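You operate a simulated robot arm through the tools that you are given. There is no shell and no other tool. Be economical: measure what you need, move in short steps, check, and stop when the job is done.

You are at the controls of a simulated robot arm. One attempt, no reset.

JOB
Fetch the red band coil and set it on the paper pad. Put the black corner block on the top shelf of the grey cart away on the shelf under the wooden bench. Stack the 0.100 mm small spool from the top shelf of the grey cart on top of the 0.090 mm small spool. Stack the white packet labelled "bushes" from the top shelf of the grey cart on top of the white packet that says "belts". Close the left glass door. Fetch the cream block labelled "F" from the top of the blue bench and set it on the top of the blue pallet. Pull the right glass door open. The order is free. Set down upright: black corner block.

Only the result counts: the job must be done as asked and must still hold three seconds after the hand-in. Knocking over, shifting, dropping, spilling or breaking anything else fails it.

ROBOT AND FRAMES
A 6-joint arm with a fingered hand on a trunk, on a base that drives. Base frame: it is fixed to the floor where the robot stands at the start and does not move with it; the origin is under the middle of the robot, x ahead of it, y to its left, z up; the surface under the hand at the start is at about z = 800. Lengths are in mm, angles in degrees, forces in N, time in s.
With the tool pointing down near the work surface it reaches from about 300 to 740 mm from the robot's upright axis, wherever it stands. Its first joint turns from -166.0 to 166.0 degrees. Places, roughly: black corner block (7x7x9 cm) [-12100, 4600, 800]; cream block [-2500, -250, 750]; left glass door [-7900, -2100, 1100]; paper pad [-3750, 0, 1000]; red band coil (4x4x4 cm) [500, 100, 800]; right glass door [-8200, -1200, 1100]; shelf under the wooden bench [-10100, 5900, 200]; small spool [-11750, 4500, 750]; top of the blue pallet [-6400, -2000, 100]; white packet [-11750, 4500, 750]. Payload 4 kg.
The tool frame sits at the grasp point between the pads (the TCP): z along the fingers, y along the line on which they close. The tips reach 26 mm beyond it. Largest opening 148 mm; the body of the gripper starts 73 mm behind the TCP. The gripper is a hand of 3 fingers: y runs from the thumb to the fingers, the wrist lies at [0, 0, -239] in the tool frame, and closing takes about 1.5 s.
Orientation is told as [roll, pitch, yaw] about the base's x, y, z axes, in that order, counted from this pose: with the fingers straight down and closing along the base's y, the tool's x points along the base's -x, its y along +y and its z along -z.

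CONTROLS
- The arm moves only by the tool apply_moves. Its argument "deltas" is one flat list of numbers, 7 for each row, row after row: the finger opening in cm, from 0 to 14.8, then the shift along the tool's x, y, z in cm, then the turn, a rotation vector about the tool's x, y, z in degrees. In form: [grip, x, y, z, wx, wy, wz, grip, x, y, z, wx, wy, wz, ...]. A call has 1 to 12 rows; each row is the pose to reach, as a shift and turn from the pose commanded when the call began, along the tool's axes at that moment. A row lasts 0.2 s, in which the tool goes at most 50 mm and 8.6 degrees; a call with a longer step from one row to the next is refused whole, and so is a gripper value outside its range. Where a pose cannot be reached the arm comes as near as it can. A force on the tool above 40 N (or 10 N above the force at the start of the call, whichever is more), or a blocked arm, ends the call early, and 0.2 s more pass. The fingers move at their own pace (about 153 mm/s each) and stop on an object; they squeeze with about 29 N. The grip force told is the motor's: it shows also when the fingers shut on nothing. Time passes only in rows, and 0.2 s behind the last, so rows that repeat a pose let the fingers close. The reply holds the time, the measured pose of the TCP, the force on the tool along the base axes, the opening and the grip force, in the units named above and with some noise, with the torque about the TCP (base axes, N m) and any sound that the robot's microphone picked up.
- Cameras (640 x 400 px; columns grow to the right, rows downward): "scene" is now at [24.9, 144.5, 1432.9]; the picture's right is [-0.19, -0.98, 0.00], its down [-0.58, 0.11, -0.81] and it looks along [0.79, -0.16, -0.59] (base axes); focal length 252 px, centre (320, 200). "wrist" rides on the gripper at [68, -39, -90] in the tool frame; the picture's right is [0.50, 0.87, 0.00], its down [-0.66, 0.38, -0.65] and it looks along [-0.57, 0.33, 0.76] (tool axes); focal length 222 px, centre (320, 200). There is no depth. A picture from a camera that has moved, and an enlarged one, comes with that camera's place and axes in the base frame and with its lens.
- capture(camera): a new picture of that camera. The clock stands still meanwhile.
- raise_lower(by): slides the trunk up (or, below 0, down) by that many mm; the arm and the scene camera ride with it, the base frame stays. It gives what a move gives, with no picture.
- drive_base(legs): drives the robot by 1 to 6 legs, each [ahead, left, turn to the left] in mm, mm and degrees, along the robot's own axes; the way and the turn of a leg run together, so that a leg with both is an arc; at most 1500 mm and 180 degrees a leg. The arm and the cameras ride along, it lands a little off, and it stops where it bumps. It gives what a move gives.
- set_grasp(shape): the hand has 3 fingers and takes this shape, open, in about a second: jaw (thumb against the fingers, like two jaws); tri (thumb and two fingers); tip (a fingertip pinch); poke (one finger out to press); point (the index stretched); flat (the hand flat); cup (the hand cupped); fist (a fist). The gripper value then closes the fingers along that shape, each until it touches; the sizes above hold for jaw. It gives what a move gives, with no picture.
- aim_head(pan, tilt): turns the head with the scene camera to pan (to the left, within 155 degrees either way) and tilt (down, from -29 to 69), counted from straight ahead of the robot. It gives what a move gives.
- zoom(camera, box): a new picture of the part [left, top, right, bottom] of that camera's present view, enlarged. The clock stands still meanwhile.
- close_job(): hands the job in; it is judged then, once.

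Work in short steps. Places have to be worked out from the pictures, the camera data and where the tool is seen: move nearer, look again, correct. Check each grasp and each placing, and mend what went wrong. You have 186 turns and 164 pictures in all, those below and enlarged ones among them. Open the gripper and draw the arm clear of the work before you hand the job in, unless the task says otherwise.

The tools are called after "Call:" as a command line: name --argument value ..., lists and objects as JSON in quotes. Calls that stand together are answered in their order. apply_moves: Moves the arm, as the interface text tells. Its arguments: {"type":"object","properties":{"deltas":{"type":"array","items":{"type":"number"}}},"required":["deltas"]} The other tools are called the same way: raise_lower (by) slides the trunk up or down; set_grasp (shape) gives the hand a shape; drive_base (legs) drives the base; aim_head (pan, tilt) turns the head that bears the scene camera; capture (camera) takes a picture; zoom (camera, box) takes an enlarged picture of a part of a camera's view; close_job () hands the job in.

At the start:

```text
time: 0.0
tool_pos: [473.2, -126.9, 1093.8]
tool_rot: [0.0, 0.0, 0.0]
ft_force: [0.2, 1.0, 0.5]
ft_torque: [0.02, 0.01, -0.02]
grip_width: 147.7
grasp_force: 0.0
shape: jaw
trunk travel left (down, up): [-375.0, 215.0]
robot x, y, heading: [-4.5, -1.4, 0.1]
head pan, tilt: [-11.1, 36.0]
```

scene: 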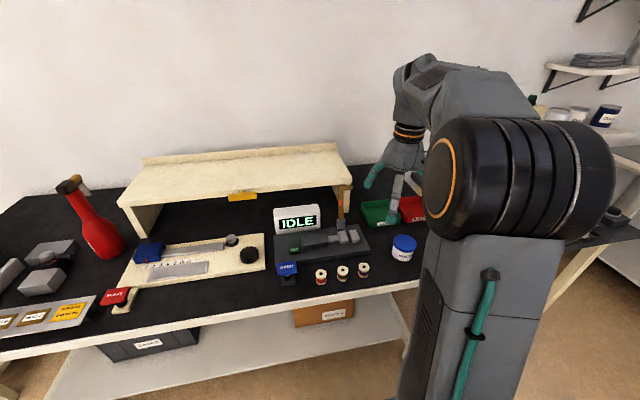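
wrist: 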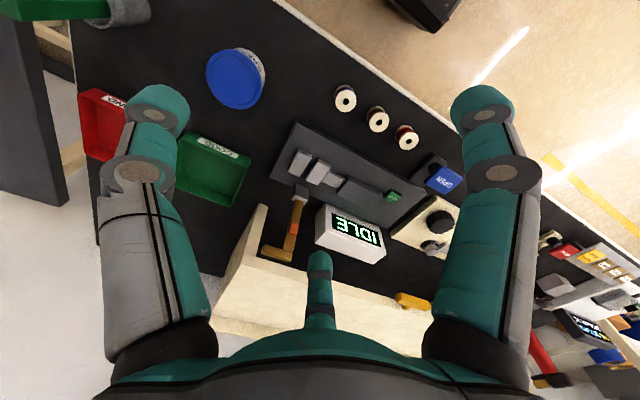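

The bench ahead shows three small coils; I zoom in to find the one with the red band.

Call:
zoom --camera "scene" --box '[260, 200, 420, 300]'

Call:
zoom --camera "wrist" --box '[300, 60, 460, 160]'

```text
4.00 times, centred on (340, 250) of scene
camera zoom: at [24.9, 144.5, 1432.9], right [-0.19, -0.98, 0.0], down [-0.58, 0.11, -0.81], along [0.79, -0.16, -0.59], focal length 1009 px, centre (240, 0)
```

zoom: 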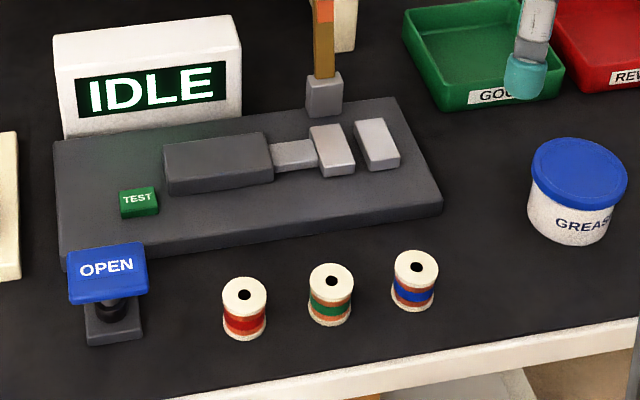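

```text
4.00 times, centred on (380, 110) of wrist
camera zoom: at [406.4, -165.4, 1183.3], right [-0.5, 0.87, 0.0], down [0.66, 0.38, 0.65], along [0.57, 0.33, -0.76], focal length 888 px, centre (80, 560)
```

zoom: 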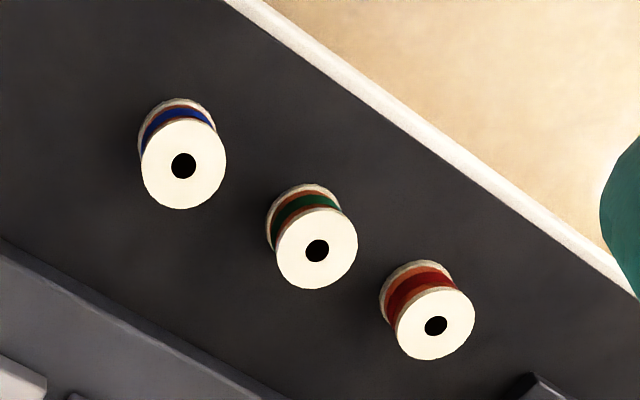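

The red coil is the leftmost of the three, top near (474, 49, 840). I narrow the fingers and view the hand to learn the real finger layout.

Call:
apply_moves --deltas '[7, 0, 0, 0, 0, 0, 0, 7, 0, 0, 0, 0, 0, 0, 7, 0, 0, 0, 0, 0, 0]'

Call:
capture --camera "wrist"

Call:
zoom --camera "scene" --box '[330, 100, 490, 200]'

```text
time: 0.8
tool_pos: [473.6, -127.5, 1093.5]
tool_rot: [0.0, -0.1, 0.0]
ft_force: [-0.9, -1.2, 0.2]
ft_torque: [0.0, 0.0, -0.01]
grip_width: 70.6
grasp_force: 0.1
shape: jaw
trunk travel left (down, up): [-375.0, 215.0]
robot x, y, heading: [2.4, 0.4, 0.2]
head pan, tilt: [-11.1, 36.0]
```

```text
159 pictures are left
camera wrist: at [406.4, -165.4, 1183.3], right [-0.5, 0.87, 0.0], down [0.66, 0.38, 0.65], along [0.57, 0.33, -0.76], focal length 222 px, centre (320, 200)
```

wrist: 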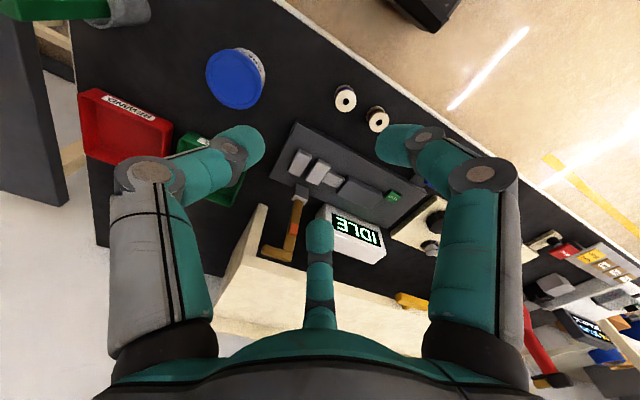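

```text
4.00 times, centred on (410, 150) of scene
camera zoom: at [24.9, 144.5, 1432.9], right [-0.19, -0.98, 0.0], down [-0.58, 0.11, -0.81], along [0.79, -0.16, -0.59], focal length 1009 px, centre (-40, 400)
```

zoom: 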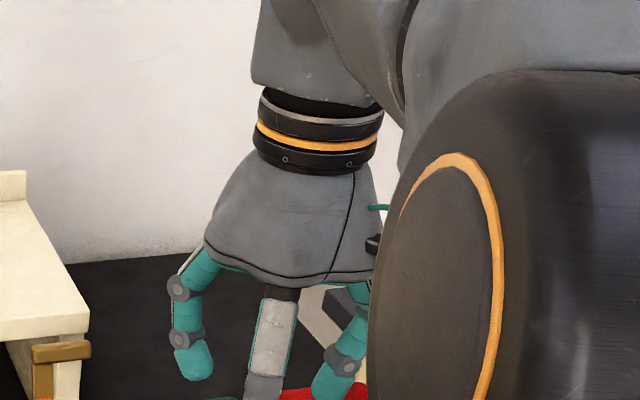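

In "jaw" the two fingers stand apart along tool x, which may straddle a 40 mm coil. I check the "tip" shape.

Call:
set_grasp --shape "tip"

Call:
capture --camera "wrist"

Call:
apply_moves --deltas '[4, 0, 0, 0, 0, 0, 0, 4, 0, 0, 0, 0, 0, 0, 4, 0, 0, 0, 0, 0, 0, 4, 0, 0, 0, 0, 0, 0, 4, 0, 0, 0, 0, 0, 0]'

Call:
capture --camera "wrist"

```text
time: 1.7
tool_pos: [473.3, -127.6, 1092.7]
tool_rot: [0.0, 0.0, 0.0]
ft_force: [-0.1, 0.5, -0.6]
ft_torque: [0.03, -0.01, -0.02]
grip_width: 147.9
grasp_force: 0.2
shape: tip
trunk travel left (down, up): [-375.0, 215.0]
robot x, y, heading: [-0.2, 0.4, 0.1]
head pan, tilt: [-11.1, 36.0]
```

```text
157 pictures are left
camera wrist: at [406.4, -165.4, 1183.3], right [-0.5, 0.87, 0.0], down [0.66, 0.38, 0.65], along [0.57, 0.33, -0.76], focal length 222 px, centre (320, 200)
```

wrist: 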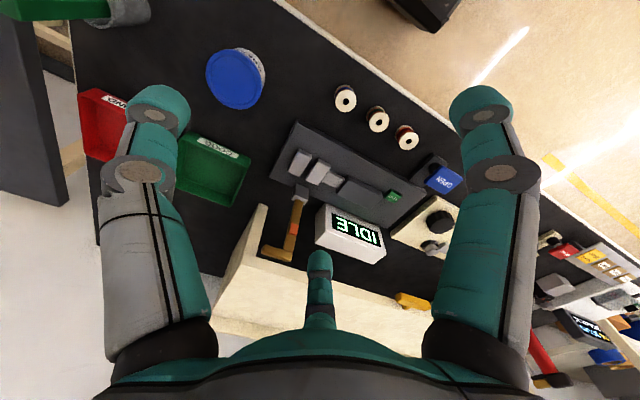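

```text
time: 2.9
tool_pos: [474.8, -126.5, 1092.6]
tool_rot: [0.0, 0.0, 0.0]
ft_force: [0.1, 0.6, 0.4]
ft_torque: [-0.02, 0.0, 0.01]
grip_width: 40.4
grasp_force: 0.1
shape: tip
trunk travel left (down, up): [-375.0, 215.0]
robot x, y, heading: [1.1, 0.6, 0.0]
head pan, tilt: [-11.1, 36.0]
```

```text
156 pictures are left
camera wrist: at [406.4, -165.4, 1183.3], right [-0.5, 0.87, 0.0], down [0.66, 0.38, 0.65], along [0.57, 0.33, -0.76], focal length 222 px, centre (320, 200)
```

wrist: 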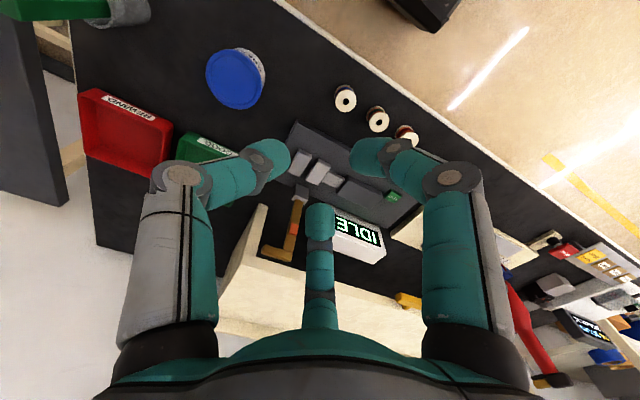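

The three fingers converge radially, a fine chuck for a cylinder. I move above the coil with yaw about -60 so that no finger points at the neighbouring green coil.

Call:
apply_moves --deltas '[6, 0, 2.5, 2, 0, 0, 8.5, 6, 0, 5, 4, 0, 0, 17, 6, 0, 7.5, 6, 0, 0, 25.5, 6, 0, 10, 8, 0, 0, 34, 6, 0, 12.5, 10, 0, 0, 42.5, 6, 0, 15, 12, 0, 0, 51, 6, 0, 17.6, 14, 0, 0, 60, 6, 0, 17.6, 14, 0, 0, 60]'

Call:
capture --camera "wrist"

Call:
capture --camera "scene"

```text
refused: row 7 steps farther than a row can; nothing moved
```

```text
155 pictures are left
camera wrist: at [406.4, -165.4, 1183.3], right [-0.5, 0.87, 0.0], down [0.66, 0.38, 0.65], along [0.57, 0.33, -0.76], focal length 222 px, centre (320, 200)
```

wrist: 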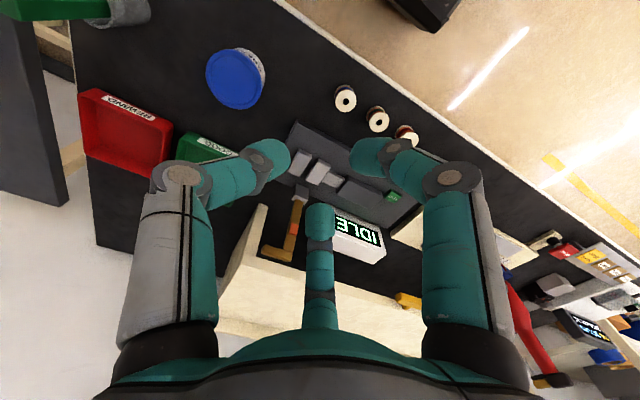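

```text
154 pictures are left
camera scene: at [24.9, 144.5, 1432.9], right [-0.19, -0.98, 0.0], down [-0.58, 0.11, -0.81], along [0.79, -0.16, -0.59], focal length 252 px, centre (320, 200)
```

scene: 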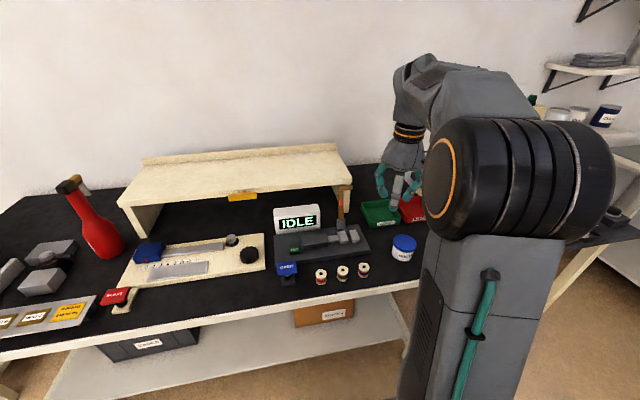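

The step was half a degree too large; I reissue with 8.5° steps.

Call:
apply_moves --deltas '[6, 0, 2.5, 2, 0, 0, 8.5, 6, 0, 5, 4, 0, 0, 17, 6, 0, 7.5, 6, 0, 0, 25.5, 6, 0, 10, 8, 0, 0, 34, 6, 0, 12.5, 10, 0, 0, 42.5, 6, 0, 15, 12, 0, 0, 51, 6, 0, 17.6, 14, 0, 0, 59, 6, 0, 17.6, 14, 0, 0, 60]'

Call:
capture --camera "wrist"

```text
time: 4.7
tool_pos: [474.1, 50.1, 954.4]
tool_rot: [0.1, -0.1, -60.1]
ft_force: [-0.7, 1.0, -0.2]
ft_torque: [-0.01, 0.01, -0.03]
grip_width: 59.8
grasp_force: 0.1
shape: tip
trunk travel left (down, up): [-375.0, 215.0]
robot x, y, heading: [-0.6, 2.4, -0.2]
head pan, tilt: [-11.1, 36.0]
```

```text
153 pictures are left
camera wrist: at [406.9, 88.6, 1043.8], right [0.5, 0.87, 0.0], down [0.65, -0.38, 0.65], along [0.57, -0.33, -0.76], focal length 222 px, centre (320, 200)
```

wrist: 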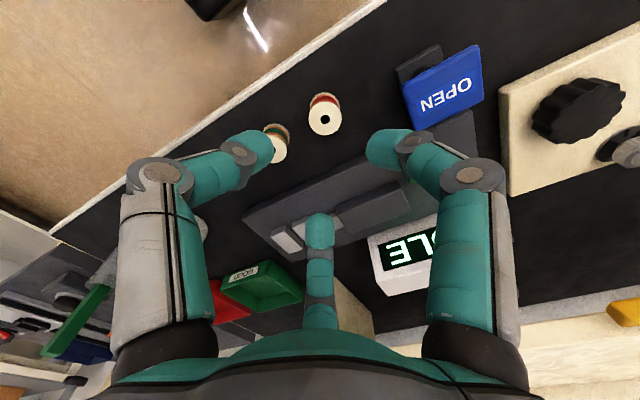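

Coil refined to about (476, 52). I descend onto it slowly with the fingers open, then check before closing.

Call:
apply_moves --deltas '[6, 0.07, 0.27, 4, 0, 0, 0, 6, 0.07, 0.27, 8, 0, 0, 0, 6, 0.07, 0.27, 10.5, 0, 0, 0, 6, 0.07, 0.27, 12.2, 0, 0, 0]'

Call:
capture --camera "wrist"

```text
time: 5.7
tool_pos: [475.1, 52.9, 832.7]
tool_rot: [0.1, 0.1, -60.0]
ft_force: [-2.6, -6.3, 5.0]
ft_torque: [0.51, -0.07, 0.08]
grip_width: 58.9
grasp_force: 0.0
shape: tip
trunk travel left (down, up): [-375.0, 215.0]
robot x, y, heading: [-2.4, 0.2, 0.0]
head pan, tilt: [-11.1, 36.0]
```

```text
152 pictures are left
camera wrist: at [408.3, 91.8, 922.2], right [0.5, 0.87, 0.0], down [0.65, -0.38, 0.65], along [0.57, -0.33, -0.76], focal length 222 px, centre (320, 200)
```

wrist: 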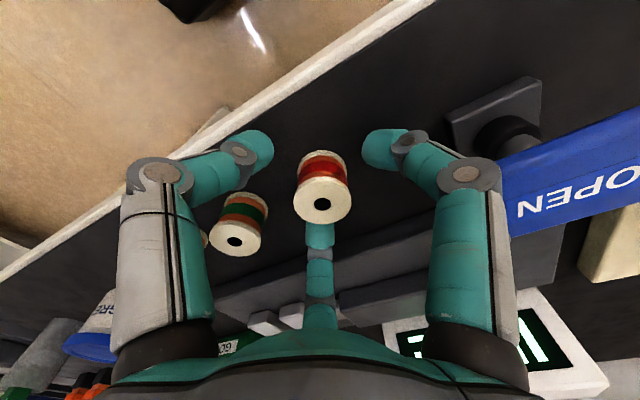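

There's a light contact with the OPEN paddle on the left finger's knuckle; closing draws the finger inward, so I close now and inspect before lifting.

Call:
apply_moves --deltas '[5, 0, 0, 0, 0, 0, 0, 4, 0, 0, 0, 0, 0, 0, 3, 0, 0, 0, 0, 0, 0, 2.5, 0, 0, 0, 0, 0, 0, 2.5, 0, 0, 0, 0, 0, 0, 2.5, 0, 0, 0, 0, 0, 0]'

Call:
capture --camera "wrist"

```text
time: 7.1
tool_pos: [475.5, 53.5, 832.1]
tool_rot: [0.0, 0.1, -60.0]
ft_force: [0.2, -0.3, -1.1]
ft_torque: [-0.05, 0.02, 0.01]
grip_width: 25.9
grasp_force: 29.1
shape: tip
trunk travel left (down, up): [-375.0, 215.0]
robot x, y, heading: [-2.1, -1.7, -0.2]
head pan, tilt: [-11.1, 36.0]
```

```text
151 pictures are left
camera wrist: at [408.7, 92.5, 921.9], right [0.5, 0.87, 0.0], down [0.66, -0.38, 0.65], along [0.57, -0.33, -0.76], focal length 222 px, centre (320, 200)
```

wrist: 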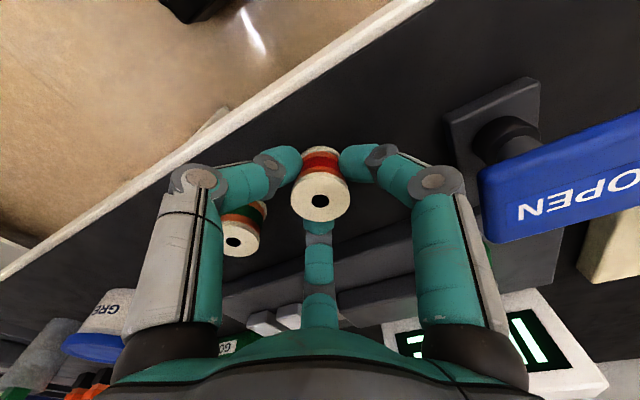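

Contact force is gone and the coil is held (29 N). I lift straight up and look at the bench.

Call:
apply_moves --deltas '[2.5, 0, 0, -2, 0, 0, 0, 2.5, 0, 0, -6, 0, 0, 0, 2.5, 0, 0, -10, 0, 0, 0, 2.5, 0, 0, -14, 0, 0, 0, 2.5, 0, 0, -18, 0, 0, 0, 2.5, 0, 0, -22, 0, 0, 0]'

Call:
capture --camera "wrist"

Call:
aim_head --pan 150 --tilt 20

Call:
capture --camera "scene"

```text
time: 8.5
tool_pos: [475.6, 51.8, 1052.0]
tool_rot: [0.0, 0.0, -60.0]
ft_force: [0.1, -0.7, -0.5]
ft_torque: [0.02, 0.01, 0.0]
grip_width: 26.0
grasp_force: 29.3
shape: tip
trunk travel left (down, up): [-375.0, 215.0]
robot x, y, heading: [-1.6, -2.1, -0.2]
head pan, tilt: [-11.1, 36.0]
```

```text
150 pictures are left
camera wrist: at [408.4, 91.5, 1141.4], right [0.5, 0.87, 0.0], down [0.66, -0.38, 0.65], along [0.57, -0.33, -0.76], focal length 222 px, centre (320, 200)
```

wrist: 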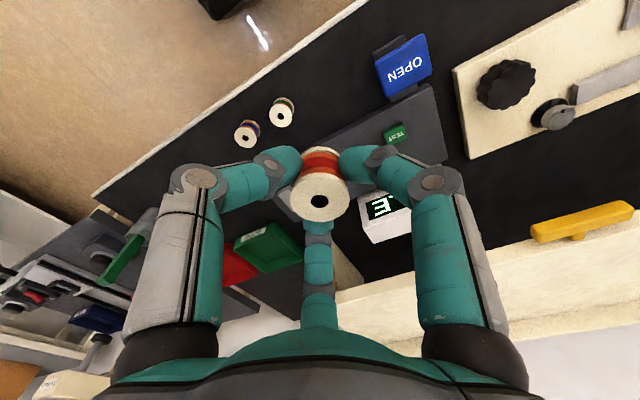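

```text
time: 11.0
tool_pos: [476.7, 52.6, 1051.6]
tool_rot: [0.0, 0.0, -60.1]
ft_force: [-0.1, -0.4, -0.4]
ft_torque: [-0.01, -0.03, 0.0]
grip_width: 25.9
grasp_force: 29.0
shape: tip
trunk travel left (down, up): [-375.0, 215.0]
robot x, y, heading: [-3.1, 2.9, -0.1]
head pan, tilt: [150.0, 20.0]
```

```text
149 pictures are left
camera scene: at [-141.6, 208.0, 1458.3], right [0.5, 0.87, 0.0], down [0.3, -0.17, -0.94], along [-0.81, 0.47, -0.34], focal length 252 px, centre (320, 200)
```

scene: 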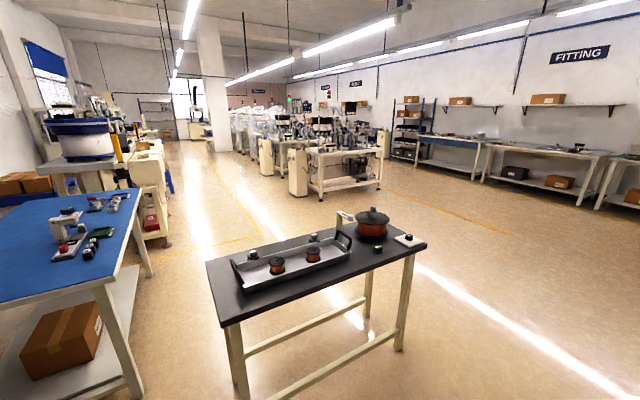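

Coil is held. I look around on the other side too, to plan the drive past the tables behind.

Call:
aim_head --pan -155 --tilt 22

Call:
capture --camera "scene"

```text
time: 15.1
tool_pos: [477.1, 52.3, 1050.9]
tool_rot: [0.0, 0.0, -60.0]
ft_force: [-0.6, 0.7, 0.9]
ft_torque: [0.0, 0.01, 0.03]
grip_width: 26.3
grasp_force: 29.1
shape: tip
trunk travel left (down, up): [-375.0, 215.0]
robot x, y, heading: [0.3, -3.0, -0.2]
head pan, tilt: [-154.7, 22.0]
```

```text
148 pictures are left
camera scene: at [-144.9, 121.7, 1455.1], right [-0.43, 0.9, 0.0], down [0.34, 0.16, -0.93], along [-0.84, -0.4, -0.37], focal length 252 px, centre (320, 200)
```

scene: 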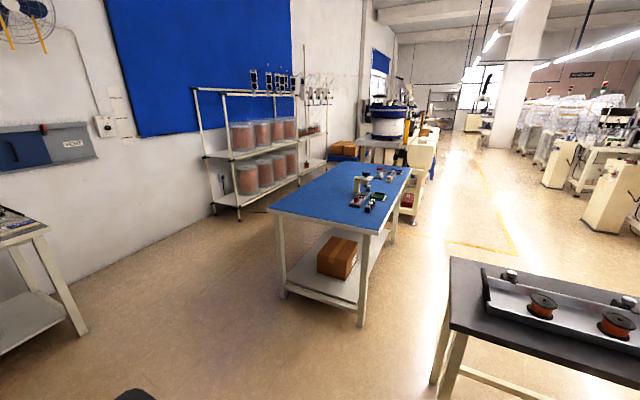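

The blue table spans about x −1400…−3050, y −900…−140 and the black one x −880…−1340, y 250…1370, so I must go round the black table's left end. I check the left side first.

Call:
aim_head --pan 100 --tilt 25

Call:
capture --camera "scene"

```text
time: 18.7
tool_pos: [475.7, 52.0, 1050.4]
tool_rot: [0.0, 0.0, -60.0]
ft_force: [0.3, -0.8, -0.2]
ft_torque: [-0.02, 0.02, 0.02]
grip_width: 25.8
grasp_force: 28.7
shape: tip
trunk travel left (down, up): [-375.0, 215.0]
robot x, y, heading: [-1.1, 0.8, 0.2]
head pan, tilt: [100.0, 25.0]
```

```text
147 pictures are left
camera scene: at [-76.9, 252.1, 1450.2], right [0.98, 0.17, 0.0], down [0.07, -0.42, -0.91], along [-0.16, 0.89, -0.42], focal length 252 px, centre (320, 200)
```

scene: 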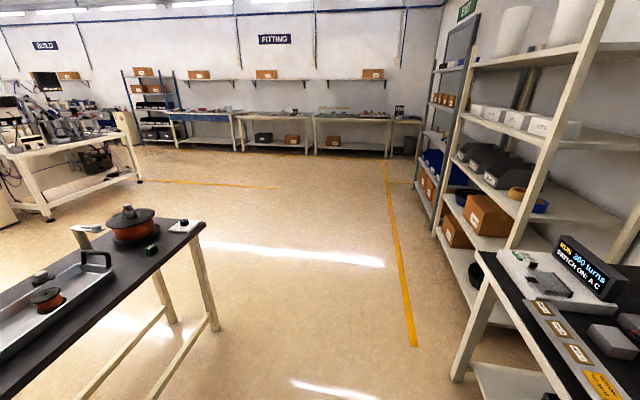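

The left is open floor. I drive back, left past the black table, then backward to the aisle.

Call:
drive_base --legs '[[-300, 0, 0], [0, 1000, 0], [-100, 1000, 0], [-1000, 0, 0], [-1000, 0, 0]]'

Call:
aim_head --pan 155 --tilt 20

Call:
capture --camera "scene"

```text
time: 39.6
tool_pos: [-1930.3, 2013.9, 1051.3]
tool_rot: [0.1, 0.0, -60.1]
ft_force: [-0.4, -0.4, -0.3]
ft_torque: [0.01, -0.02, -0.01]
grip_width: 26.0
grasp_force: 29.2
shape: tip
trunk travel left (down, up): [-375.0, 215.0]
robot x, y, heading: [-2406.9, 1959.8, -0.2]
head pan, tilt: [100.0, 25.0]
```

```text
time: 40.9
tool_pos: [-1929.3, 2013.1, 1050.5]
tool_rot: [0.0, 0.0, -60.1]
ft_force: [0.3, 0.4, -0.7]
ft_torque: [0.0, -0.01, -0.05]
grip_width: 26.0
grasp_force: 29.1
shape: tip
trunk travel left (down, up): [-375.0, 215.0]
robot x, y, heading: [-2406.8, 1964.8, -0.0]
head pan, tilt: [154.7, 20.0]
```

```text
146 pictures are left
camera scene: at [-2550.9, 2163.2, 1458.3], right [0.43, 0.9, 0.0], down [0.31, -0.15, -0.94], along [-0.85, 0.4, -0.34], focal length 252 px, centre (320, 200)
```

scene: 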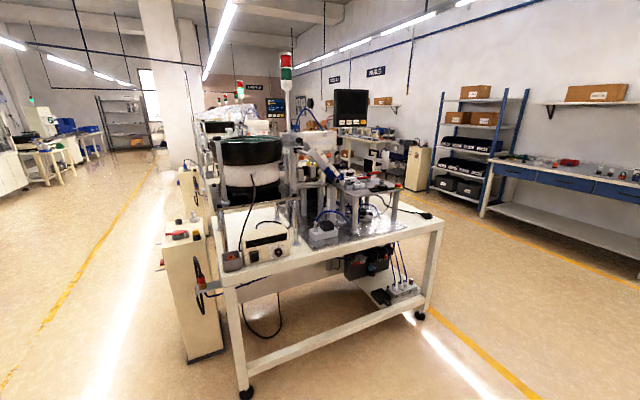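

Now move toward the blue bench side: to about (−2500, 1000), turning right to face it.

Call:
drive_base --legs '[[-100, -950, 0], [0, 0, -90]]'

Call:
aim_head --pan 0 --tilt 20

Call:
capture --camera "scene"

Call:
aim_head --pan 60 --tilt 20

Call:
capture --camera "scene"

```text
time: 49.7
tool_pos: [-2437.3, 515.0, 1051.3]
tool_rot: [0.0, 0.0, -147.6]
ft_force: [-0.4, -0.5, -0.7]
ft_torque: [-0.01, -0.04, 0.02]
grip_width: 25.9
grasp_force: 29.6
shape: tip
trunk travel left (down, up): [-375.0, 215.0]
robot x, y, heading: [-2508.7, 989.9, -87.6]
head pan, tilt: [154.7, 20.0]
```

```text
time: 52.1
tool_pos: [-2436.7, 516.7, 1049.8]
tool_rot: [0.0, 0.0, -147.6]
ft_force: [0.1, -0.4, 0.2]
ft_torque: [-0.02, -0.04, -0.02]
grip_width: 25.9
grasp_force: 29.1
shape: tip
trunk travel left (down, up): [-375.0, 215.0]
robot x, y, heading: [-2508.0, 990.4, -87.6]
head pan, tilt: [0.0, 20.0]
```

```text
145 pictures are left
camera scene: at [-2347.7, 963.6, 1458.3], right [-1.0, -0.04, 0.0], down [-0.01, 0.34, -0.94], along [0.04, -0.94, -0.34], focal length 252 px, centre (320, 200)
```

scene: 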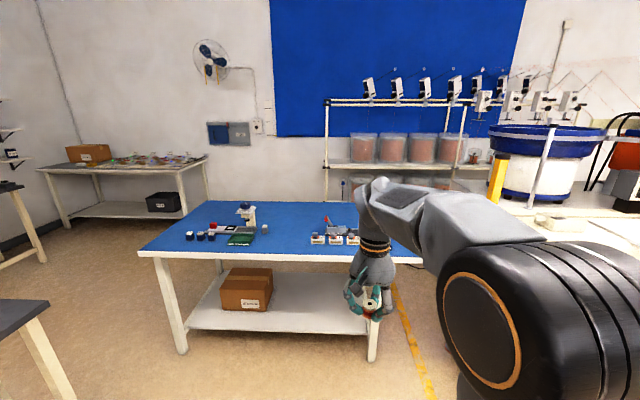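

```text
time: 53.4
tool_pos: [-2438.8, 516.0, 1050.2]
tool_rot: [0.0, 0.0, -147.5]
ft_force: [0.9, -0.1, -0.7]
ft_torque: [0.0, 0.02, 0.02]
grip_width: 25.9
grasp_force: 28.7
shape: tip
trunk travel left (down, up): [-375.0, 215.0]
robot x, y, heading: [-2509.3, 990.7, -87.5]
head pan, tilt: [60.0, 20.0]
```

```text
144 pictures are left
camera scene: at [-2269.1, 1013.4, 1458.3], right [-0.46, -0.89, 0.0], down [-0.3, 0.16, -0.94], along [0.83, -0.44, -0.34], focal length 252 px, centre (320, 200)
```

scene: 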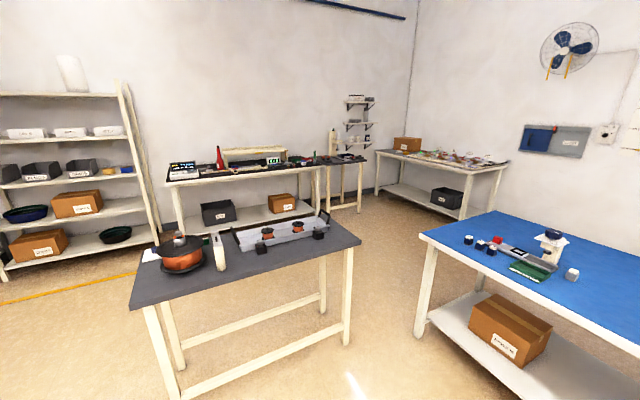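

The cream blocks are on the blue bench near x −2500. Now look right toward the pad.

Call:
aim_head --pan -50 --tilt 20

Call:
capture --camera "scene"

```text
time: 55.2
tool_pos: [-2437.1, 515.1, 1051.3]
tool_rot: [0.0, 0.0, -147.7]
ft_force: [-0.4, 0.8, -0.7]
ft_torque: [-0.05, 0.03, 0.03]
grip_width: 26.0
grasp_force: 29.1
shape: tip
trunk travel left (down, up): [-375.0, 215.0]
robot x, y, heading: [-2509.9, 991.2, -87.7]
head pan, tilt: [-50.0, 20.0]
```

```text
143 pictures are left
camera scene: at [-2420.3, 993.8, 1458.3], right [-0.67, 0.74, 0.0], down [0.25, 0.23, -0.94], along [-0.69, -0.63, -0.34], focal length 252 px, centre (320, 200)
```

scene: 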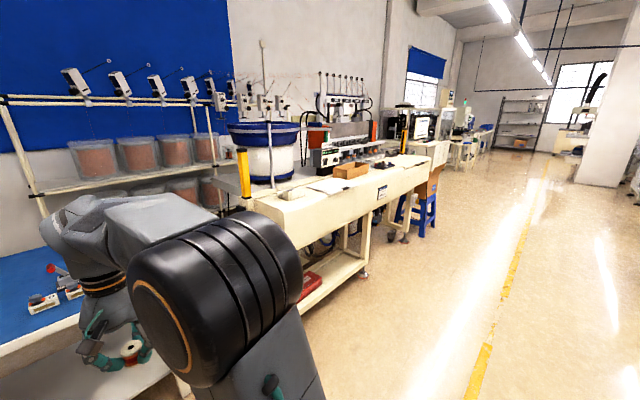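

The pad sits on the cream machine near (−3650, 0, 1000). I raise the trunk and drive in front of it.

Call:
raise_lower --by 180

Call:
drive_base --legs '[[0, -1200, 0], [270, 0, -2.4]]'

Call:
aim_head --pan 0 --tilt 35

Call:
capture --camera "scene"

Call:
capture --camera "wrist"

```text
time: 57.2
tool_pos: [-2437.7, 516.5, 1231.1]
tool_rot: [-0.1, 0.0, -147.6]
ft_force: [0.2, -0.6, -0.6]
ft_torque: [0.01, 0.01, 0.0]
grip_width: 26.0
grasp_force: 28.5
shape: tip
trunk travel left (down, up): [-555.0, 35.0]
robot x, y, heading: [-2509.8, 990.9, -87.2]
head pan, tilt: [-50.0, 20.0]
```

```text
time: 64.7
tool_pos: [-3572.6, 168.8, 1230.8]
tool_rot: [0.0, 0.0, -147.1]
ft_force: [-0.1, 0.2, 0.1]
ft_torque: [-0.02, 0.03, -0.03]
grip_width: 25.8
grasp_force: 28.9
shape: tip
trunk travel left (down, up): [-555.0, 35.0]
robot x, y, heading: [-3646.5, 640.4, -87.0]
head pan, tilt: [-50.0, 20.0]
```

```text
time: 65.8
tool_pos: [-3572.3, 170.2, 1231.1]
tool_rot: [0.0, 0.0, -147.2]
ft_force: [0.7, -0.3, 0.4]
ft_torque: [-0.03, -0.01, -0.02]
grip_width: 25.9
grasp_force: 28.8
shape: tip
trunk travel left (down, up): [-555.0, 35.0]
robot x, y, heading: [-3646.0, 641.5, -86.9]
head pan, tilt: [0.0, 35.0]
```

```text
142 pictures are left
camera scene: at [-3487.2, 623.0, 1614.5], right [-1.0, -0.05, 0.0], down [-0.03, 0.57, -0.82], along [0.04, -0.82, -0.57], focal length 252 px, centre (320, 200)
```

scene: 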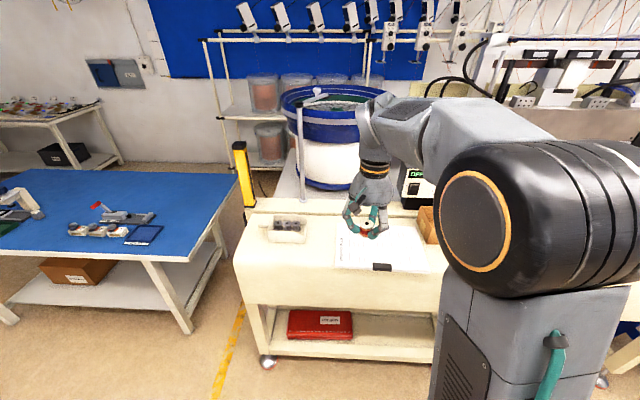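

```text
141 pictures are left
camera wrist: at [-3537.0, 239.5, 1320.7], right [0.89, -0.46, 0.0], down [-0.35, -0.67, 0.65], along [-0.3, -0.58, -0.76], focal length 222 px, centre (320, 200)
```

wrist: 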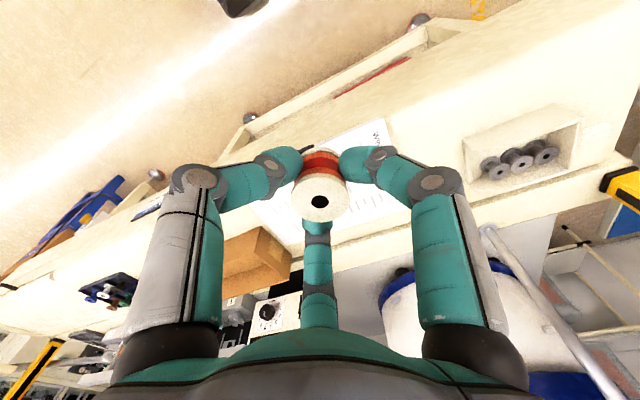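

Pad spans roughly x −3511…−3803, y +100…−110 at z≈1000 (both cameras agree). I move over (−3640, 0) and lower partway.

Call:
apply_moves --deltas '[2.5, -3.73, 2.65, 0, 0, 0, 0, 2.5, -7.46, 5.3, 0, 0, 0, 0, 2.5, -11.2, 7.95, 0, 0, 0, 0, 2.5, -14.93, 10.6, 0, 0, 0, 0, 2.5, -14.93, 10.6, 4.5, 0, 0, 0, 2.5, -14.93, 10.6, 9, 0, 0, 0, 2.5, -14.93, 10.6, 14, 0, 0, 0]'

Call:
capture --camera "scene"

Call:
capture --camera "wrist"

```text
time: 67.5
tool_pos: [-3640.0, -2.2, 1090.9]
tool_rot: [0.0, 0.0, -147.2]
ft_force: [-0.1, 0.3, -0.2]
ft_torque: [0.02, 0.02, 0.01]
grip_width: 25.7
grasp_force: 28.7
shape: tip
trunk travel left (down, up): [-555.0, 35.0]
robot x, y, heading: [-3647.5, 642.8, -87.0]
head pan, tilt: [0.0, 35.0]
```

```text
140 pictures are left
camera scene: at [-3487.1, 622.3, 1614.5], right [-1.0, -0.05, 0.0], down [-0.03, 0.57, -0.82], along [0.04, -0.82, -0.57], focal length 252 px, centre (320, 200)
```

scene: 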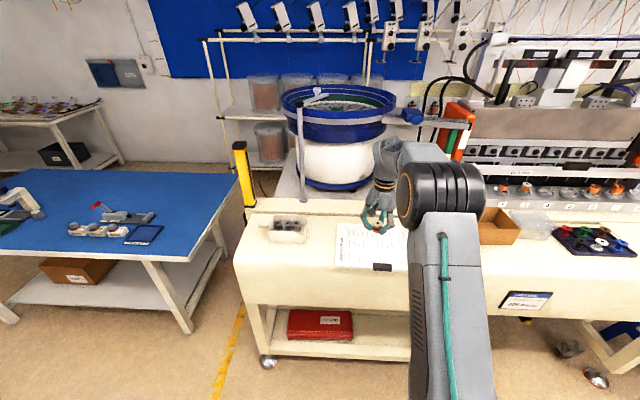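

```text
139 pictures are left
camera wrist: at [-3604.2, 67.3, 1179.5], right [0.89, -0.46, 0.0], down [-0.35, -0.67, 0.65], along [-0.3, -0.58, -0.76], focal length 222 px, centre (320, 200)
```

wrist: 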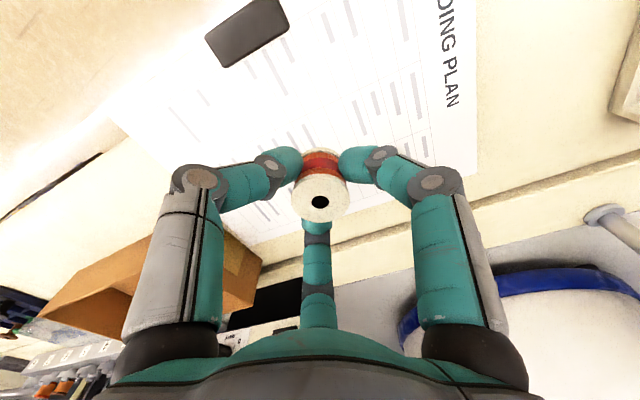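

The coil hovers over the middle of the pad. I lower it gently until contact.

Call:
apply_moves --deltas '[2.5, 0, 0, 2.5, 0, 0, 0, 2.5, 0, 0, 4.2, 0, 0, 0, 2.5, 0, 0, 4.8, 0, 0, 0, 2.5, 0, 0, 5.3, 0, 0, 0, 2.5, 0, 0, 5.6, 0, 0, 0]'

Call:
capture --camera "wrist"

```text
time: 68.7
tool_pos: [-3640.1, -1.4, 1035.5]
tool_rot: [0.0, 0.0, -147.3]
ft_force: [-0.4, 0.4, -0.6]
ft_torque: [0.01, 0.0, -0.03]
grip_width: 25.7
grasp_force: 29.0
shape: tip
trunk travel left (down, up): [-555.0, 35.0]
robot x, y, heading: [-3646.7, 641.9, -87.3]
head pan, tilt: [0.0, 35.0]
```

```text
138 pictures are left
camera wrist: at [-3604.3, 69.0, 1125.9], right [0.89, -0.46, 0.0], down [-0.35, -0.67, 0.65], along [-0.3, -0.58, -0.76], focal length 222 px, centre (320, 200)
```

wrist: 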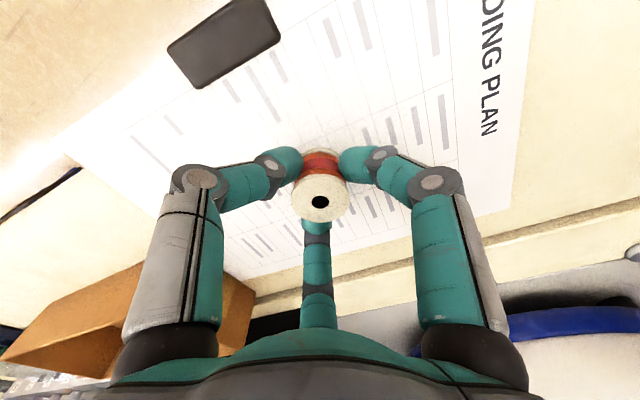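

No contact yet; I go on in 3 mm steps.

Call:
apply_moves --deltas '[2.5, 0, 0, 0.3, 0, 0, 0, 2.5, 0, 0, 0.6, 0, 0, 0]'

```text
time: 69.2
tool_pos: [-3639.8, -0.6, 1029.2]
tool_rot: [0.0, 0.0, -147.2]
ft_force: [0.0, 0.4, -0.9]
ft_torque: [0.01, 0.01, -0.01]
grip_width: 25.9
grasp_force: 29.3
shape: tip
trunk travel left (down, up): [-555.0, 35.0]
robot x, y, heading: [-3646.0, 642.0, -86.9]
head pan, tilt: [0.0, 35.0]
```

Still free; continue.

Call:
apply_moves --deltas '[2.5, 0, 0, 0.3, 0, 0, 0, 2.5, 0, 0, 0.6, 0, 0, 0, 2.5, 0, 0, 0.9, 0, 0, 0]'

Call:
zoom --camera "scene" --box '[330, 180, 430, 280]'

```text
time: 70.0
tool_pos: [-3640.2, -1.2, 1019.4]
tool_rot: [0.0, -0.1, -147.2]
ft_force: [0.1, -0.2, -0.7]
ft_torque: [0.02, 0.0, 0.01]
grip_width: 25.6
grasp_force: 29.1
shape: tip
trunk travel left (down, up): [-555.0, 35.0]
robot x, y, heading: [-3650.8, 643.3, -87.1]
head pan, tilt: [0.0, 35.0]
```

```text
4.00 times, centred on (380, 230) of scene
camera zoom: at [-3487.1, 622.9, 1614.5], right [-1.0, -0.05, 0.0], down [-0.03, 0.57, -0.82], along [0.04, -0.82, -0.57], focal length 1009 px, centre (80, 80)
```

zoom: 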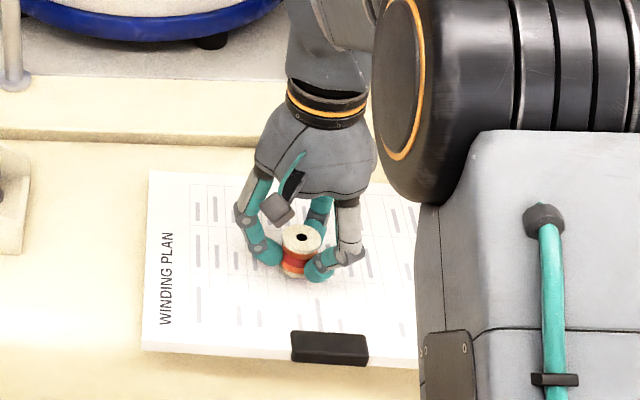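

The coil still hovers a bit above the paper; continue downward until contact.

Call:
apply_moves --deltas '[2.5, 0, 0, 0.3, 0, 0, 0, 2.5, 0, 0, 0.6, 0, 0, 0, 2.5, 0, 0, 0.9, 0, 0, 0, 2.5, 0, 0, 1.2, 0, 0, 0]'

```text
time: 71.0
tool_pos: [-3640.5, 0.5, 1011.8]
tool_rot: [0.3, -0.3, -147.1]
ft_force: [0.5, 1.3, 28.7]
ft_torque: [0.03, -0.02, 0.03]
grip_width: 26.9
grasp_force: 28.7
shape: tip
trunk travel left (down, up): [-555.0, 35.0]
robot x, y, heading: [-3647.5, 645.4, -87.1]
head pan, tilt: [0.0, 35.0]
```

Contact (29 N up). I ease the pressure by a few mm and open.

Call:
apply_moves --deltas '[2.5, 0, 0, -0.4, 0, 0, 0, 3.5, 0, 0, -0.4, 0, 0, 0, 4.5, 0, 0, -0.4, 0, 0, 0, 6, 0, 0, -0.4, 0, 0, 0, 6, 0, 0, -0.4, 0, 0, 0, 6, 0, 0, -0.4, 0, 0, 0]'

Call:
capture --camera "wrist"

```text
time: 72.5
tool_pos: [-3640.8, -0.8, 1010.0]
tool_rot: [0.0, 0.0, -147.2]
ft_force: [-0.1, 0.4, -0.6]
ft_torque: [0.01, -0.05, 0.0]
grip_width: 59.7
grasp_force: 0.0
shape: tip
trunk travel left (down, up): [-555.0, 35.0]
robot x, y, heading: [-3648.3, 641.0, -87.1]
head pan, tilt: [0.0, 35.0]
```

```text
136 pictures are left
camera wrist: at [-3605.1, 69.0, 1100.7], right [0.89, -0.46, 0.0], down [-0.35, -0.67, 0.65], along [-0.3, -0.58, -0.76], focal length 222 px, centre (320, 200)
```

wrist: 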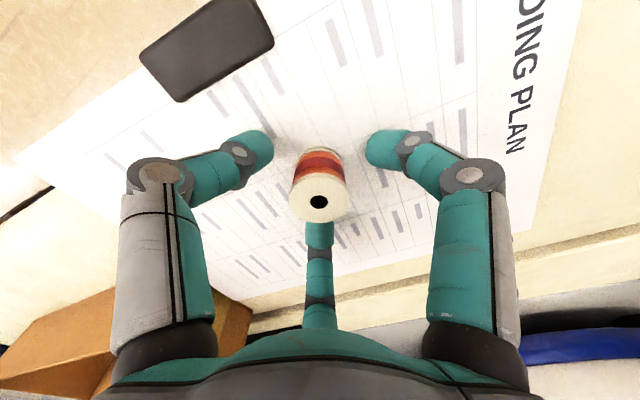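

The coil stands on the pad. I lift clear and drive back to the blue bench for the block "F".

Call:
apply_moves --deltas '[6, 0, 0, -4, 0, 0, 0, 6, 0, 0, -8, 0, 0, 0, 7, 0, 0, -12, 0, 0, 0, 8, 0, 0, -16, 0, 0, 0, 8, 0, 0, -20, 0, 0, 0]'

Call:
zoom --camera "scene" --box '[330, 180, 430, 280]'

Call:
drive_base --legs '[[-300, 0, 0], [0, 1130, -3], [150, 0, 0]]'

Call:
aim_head --pan 0 --tilt 45

Call:
capture --camera "scene"

```text
time: 73.7
tool_pos: [-3642.4, -3.2, 1213.0]
tool_rot: [0.0, 0.0, -147.1]
ft_force: [0.4, -0.3, -0.5]
ft_torque: [-0.02, 0.0, -0.01]
grip_width: 79.6
grasp_force: 0.0
shape: tip
trunk travel left (down, up): [-555.0, 35.0]
robot x, y, heading: [-3647.1, 645.0, -87.0]
head pan, tilt: [0.0, 35.0]
```

```text
4.00 times, centred on (380, 230) of scene
camera zoom: at [-3487.1, 623.0, 1614.4], right [-1.0, -0.05, 0.0], down [-0.03, 0.57, -0.82], along [0.04, -0.82, -0.57], focal length 1009 px, centre (80, 80)
```

zoom: 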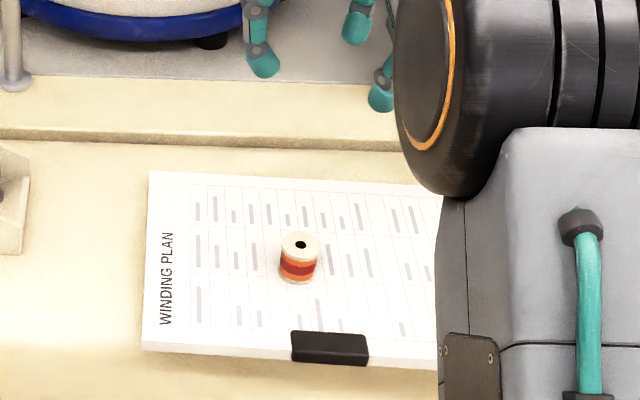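

```text
time: 81.8
tool_pos: [-2614.3, 166.8, 1210.9]
tool_rot: [0.0, 0.0, -150.8]
ft_force: [0.3, 0.3, -0.3]
ft_torque: [0.02, 0.02, 0.01]
grip_width: 79.6
grasp_force: 0.1
shape: tip
trunk travel left (down, up): [-555.0, 35.0]
robot x, y, heading: [-2577.4, 810.9, -90.8]
head pan, tilt: [0.0, 35.0]
```

```text
time: 82.6
tool_pos: [-2614.1, 167.8, 1212.9]
tool_rot: [-0.1, 0.0, -150.9]
ft_force: [0.5, -0.6, 0.0]
ft_torque: [-0.01, 0.0, 0.0]
grip_width: 79.7
grasp_force: 0.1
shape: tip
trunk travel left (down, up): [-555.0, 35.0]
robot x, y, heading: [-2580.6, 809.9, -90.6]
head pan, tilt: [0.0, 45.0]
```

```text
134 pictures are left
camera scene: at [-2418.4, 788.7, 1599.7], right [-1.0, 0.01, 0.0], down [0.01, 0.71, -0.71], along [-0.01, -0.71, -0.71], focal length 252 px, centre (320, 200)
```

scene: 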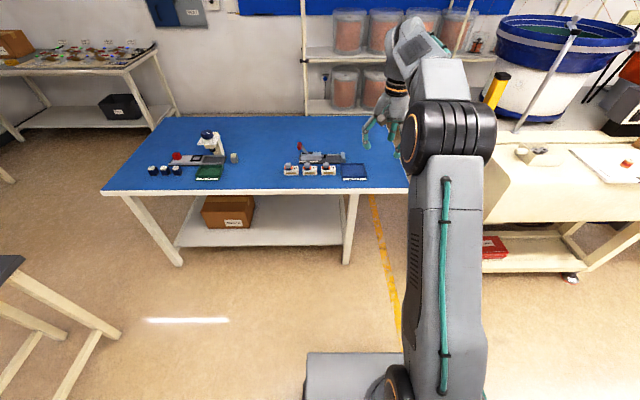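

The coil stands upright on the pad. Now I zoom in on the blocks on the blue bench.

Call:
zoom --camera "scene" --box '[260, 130, 380, 205]'

Call:
zoom --camera "scene" --box '[130, 120, 250, 195]'

```text
5.33 times, centred on (320, 168) of scene
camera zoom: at [-2418.4, 788.7, 1599.7], right [-1.0, 0.01, 0.0], down [0.01, 0.71, -0.71], along [-0.01, -0.71, -0.71], focal length 1345 px, centre (320, 373)
```

zoom: 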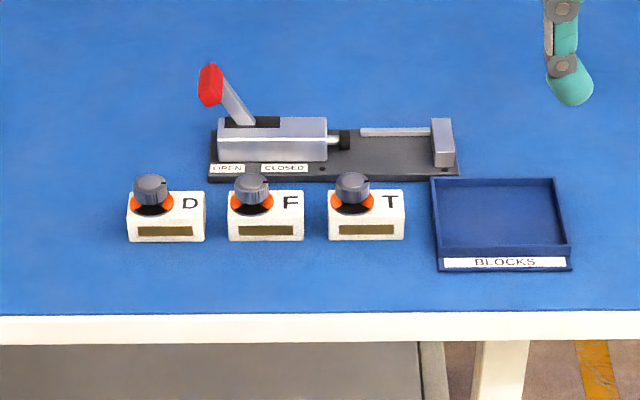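

```text
5.33 times, centred on (190, 158) of scene
camera zoom: at [-2418.4, 788.7, 1599.7], right [-1.0, 0.01, 0.0], down [0.01, 0.71, -0.71], along [-0.01, -0.71, -0.71], focal length 1345 px, centre (1013, 427)
```

zoom: 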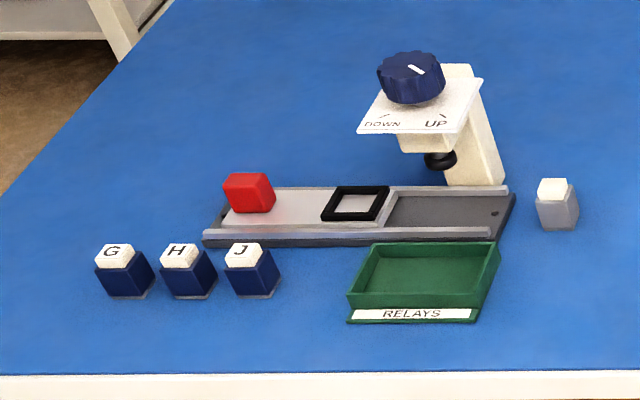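

Block F is the middle one, about (−2380, −265), with a knob on top. I drive closer and lower the trunk.

Call:
drive_base --legs '[[420, 190, 0.7]]'

Call:
raise_lower --by -250

Call:
capture --camera "wrist"

Call:
capture --camera "scene"

```text
time: 85.3
tool_pos: [-2407.1, -239.7, 1211.9]
tool_rot: [0.0, 0.0, -149.6]
ft_force: [-0.5, -0.2, -0.5]
ft_torque: [0.02, -0.01, 0.02]
grip_width: 79.6
grasp_force: 0.0
shape: tip
trunk travel left (down, up): [-555.0, 35.0]
robot x, y, heading: [-2384.3, 404.5, -89.8]
head pan, tilt: [0.0, 45.0]
```

```text
time: 87.9
tool_pos: [-2406.8, -239.1, 961.7]
tool_rot: [0.0, 0.0, -149.7]
ft_force: [-0.3, -0.2, 0.8]
ft_torque: [0.0, -0.01, 0.03]
grip_width: 79.6
grasp_force: 0.1
shape: tip
trunk travel left (down, up): [-305.0, 285.0]
robot x, y, heading: [-2383.8, 405.1, -89.6]
head pan, tilt: [0.0, 45.0]
```

```text
131 pictures are left
camera wrist: at [-2368.2, -171.2, 1051.5], right [0.87, -0.5, 0.0], down [-0.37, -0.66, 0.65], along [-0.32, -0.57, -0.76], focal length 222 px, centre (320, 200)
```

wrist: 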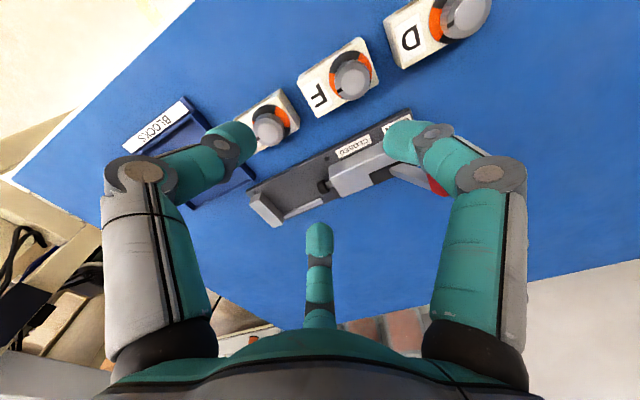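

```text
130 pictures are left
camera scene: at [-2223.7, 385.7, 1349.7], right [-1.0, -0.01, 0.0], down [0.0, 0.71, -0.71], along [0.0, -0.71, -0.71], focal length 252 px, centre (320, 200)
```

scene: 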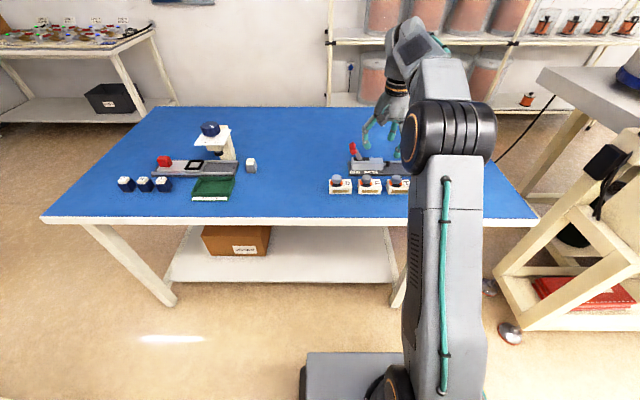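

I zoom on both views to triangulate the F knob precisely.

Call:
zoom --camera "wrist" --box '[270, 10, 430, 110]'

Call:
zoom --camera "scene" --box '[310, 130, 430, 205]'

```text
4.00 times, centred on (350, 60) of wrist
camera zoom: at [-2368.2, -171.2, 1051.5], right [0.87, -0.5, 0.0], down [-0.37, -0.66, 0.65], along [-0.32, -0.57, -0.76], focal length 888 px, centre (200, 760)
```

zoom: 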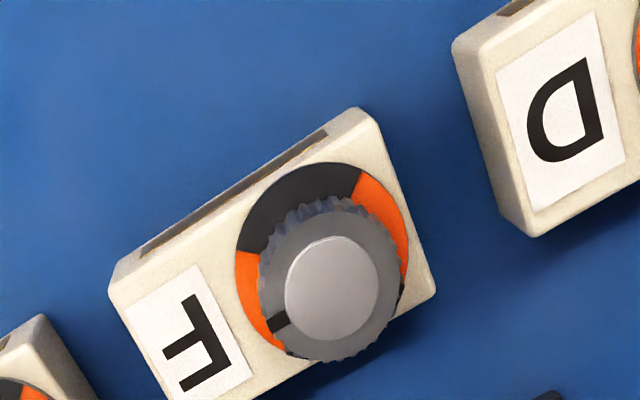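

```text
5.33 times, centred on (370, 168) of scene
camera zoom: at [-2223.7, 385.7, 1349.7], right [-1.0, -0.01, 0.0], down [0.0, 0.71, -0.71], along [0.0, -0.71, -0.71], focal length 1345 px, centre (53, 373)
```

zoom: 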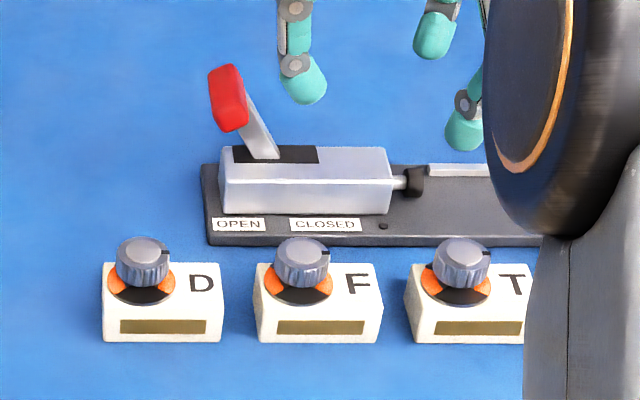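

Knob top triangulates to (−2368, −227, 841), bench at ≈782. I move over it and descend with fingers around the knob, staying above the block's top.

Call:
apply_moves --deltas '[5.8, 2, 0.47, 0, 0, 0, 0, 5.8, 3.97, 0.93, 0, 0, 0, 0, 5.8, 3.97, 0.93, 4, 0, 0, 0, 5.8, 3.97, 0.93, 6, 0, 0, 0]'

Call:
capture --camera "wrist"

Call:
zoom --camera "scene" --box '[310, 130, 430, 205]'

```text
time: 88.9
tool_pos: [-2369.0, -225.6, 902.1]
tool_rot: [0.0, 0.0, -149.7]
ft_force: [0.1, -0.2, 0.5]
ft_torque: [0.0, -0.01, -0.04]
grip_width: 58.2
grasp_force: 0.1
shape: tip
trunk travel left (down, up): [-305.0, 285.0]
robot x, y, heading: [-2387.2, 407.6, -89.5]
head pan, tilt: [0.0, 45.0]
```

```text
127 pictures are left
camera wrist: at [-2330.1, -158.2, 990.7], right [0.87, -0.5, 0.0], down [-0.38, -0.66, 0.65], along [-0.32, -0.57, -0.76], focal length 222 px, centre (320, 200)
```

wrist: 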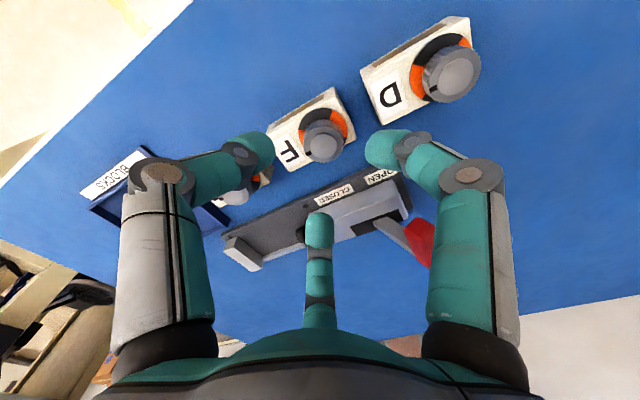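

```text
5.33 times, centred on (370, 168) of scene
camera zoom: at [-2223.6, 385.7, 1349.7], right [-1.0, -0.01, 0.0], down [0.0, 0.71, -0.71], along [0.0, -0.71, -0.71], focal length 1345 px, centre (53, 373)
```

zoom: 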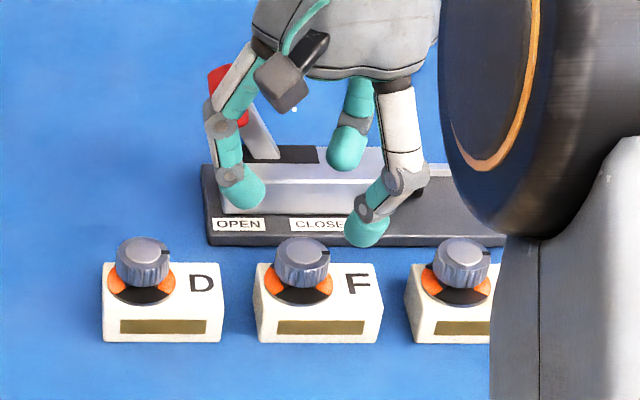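

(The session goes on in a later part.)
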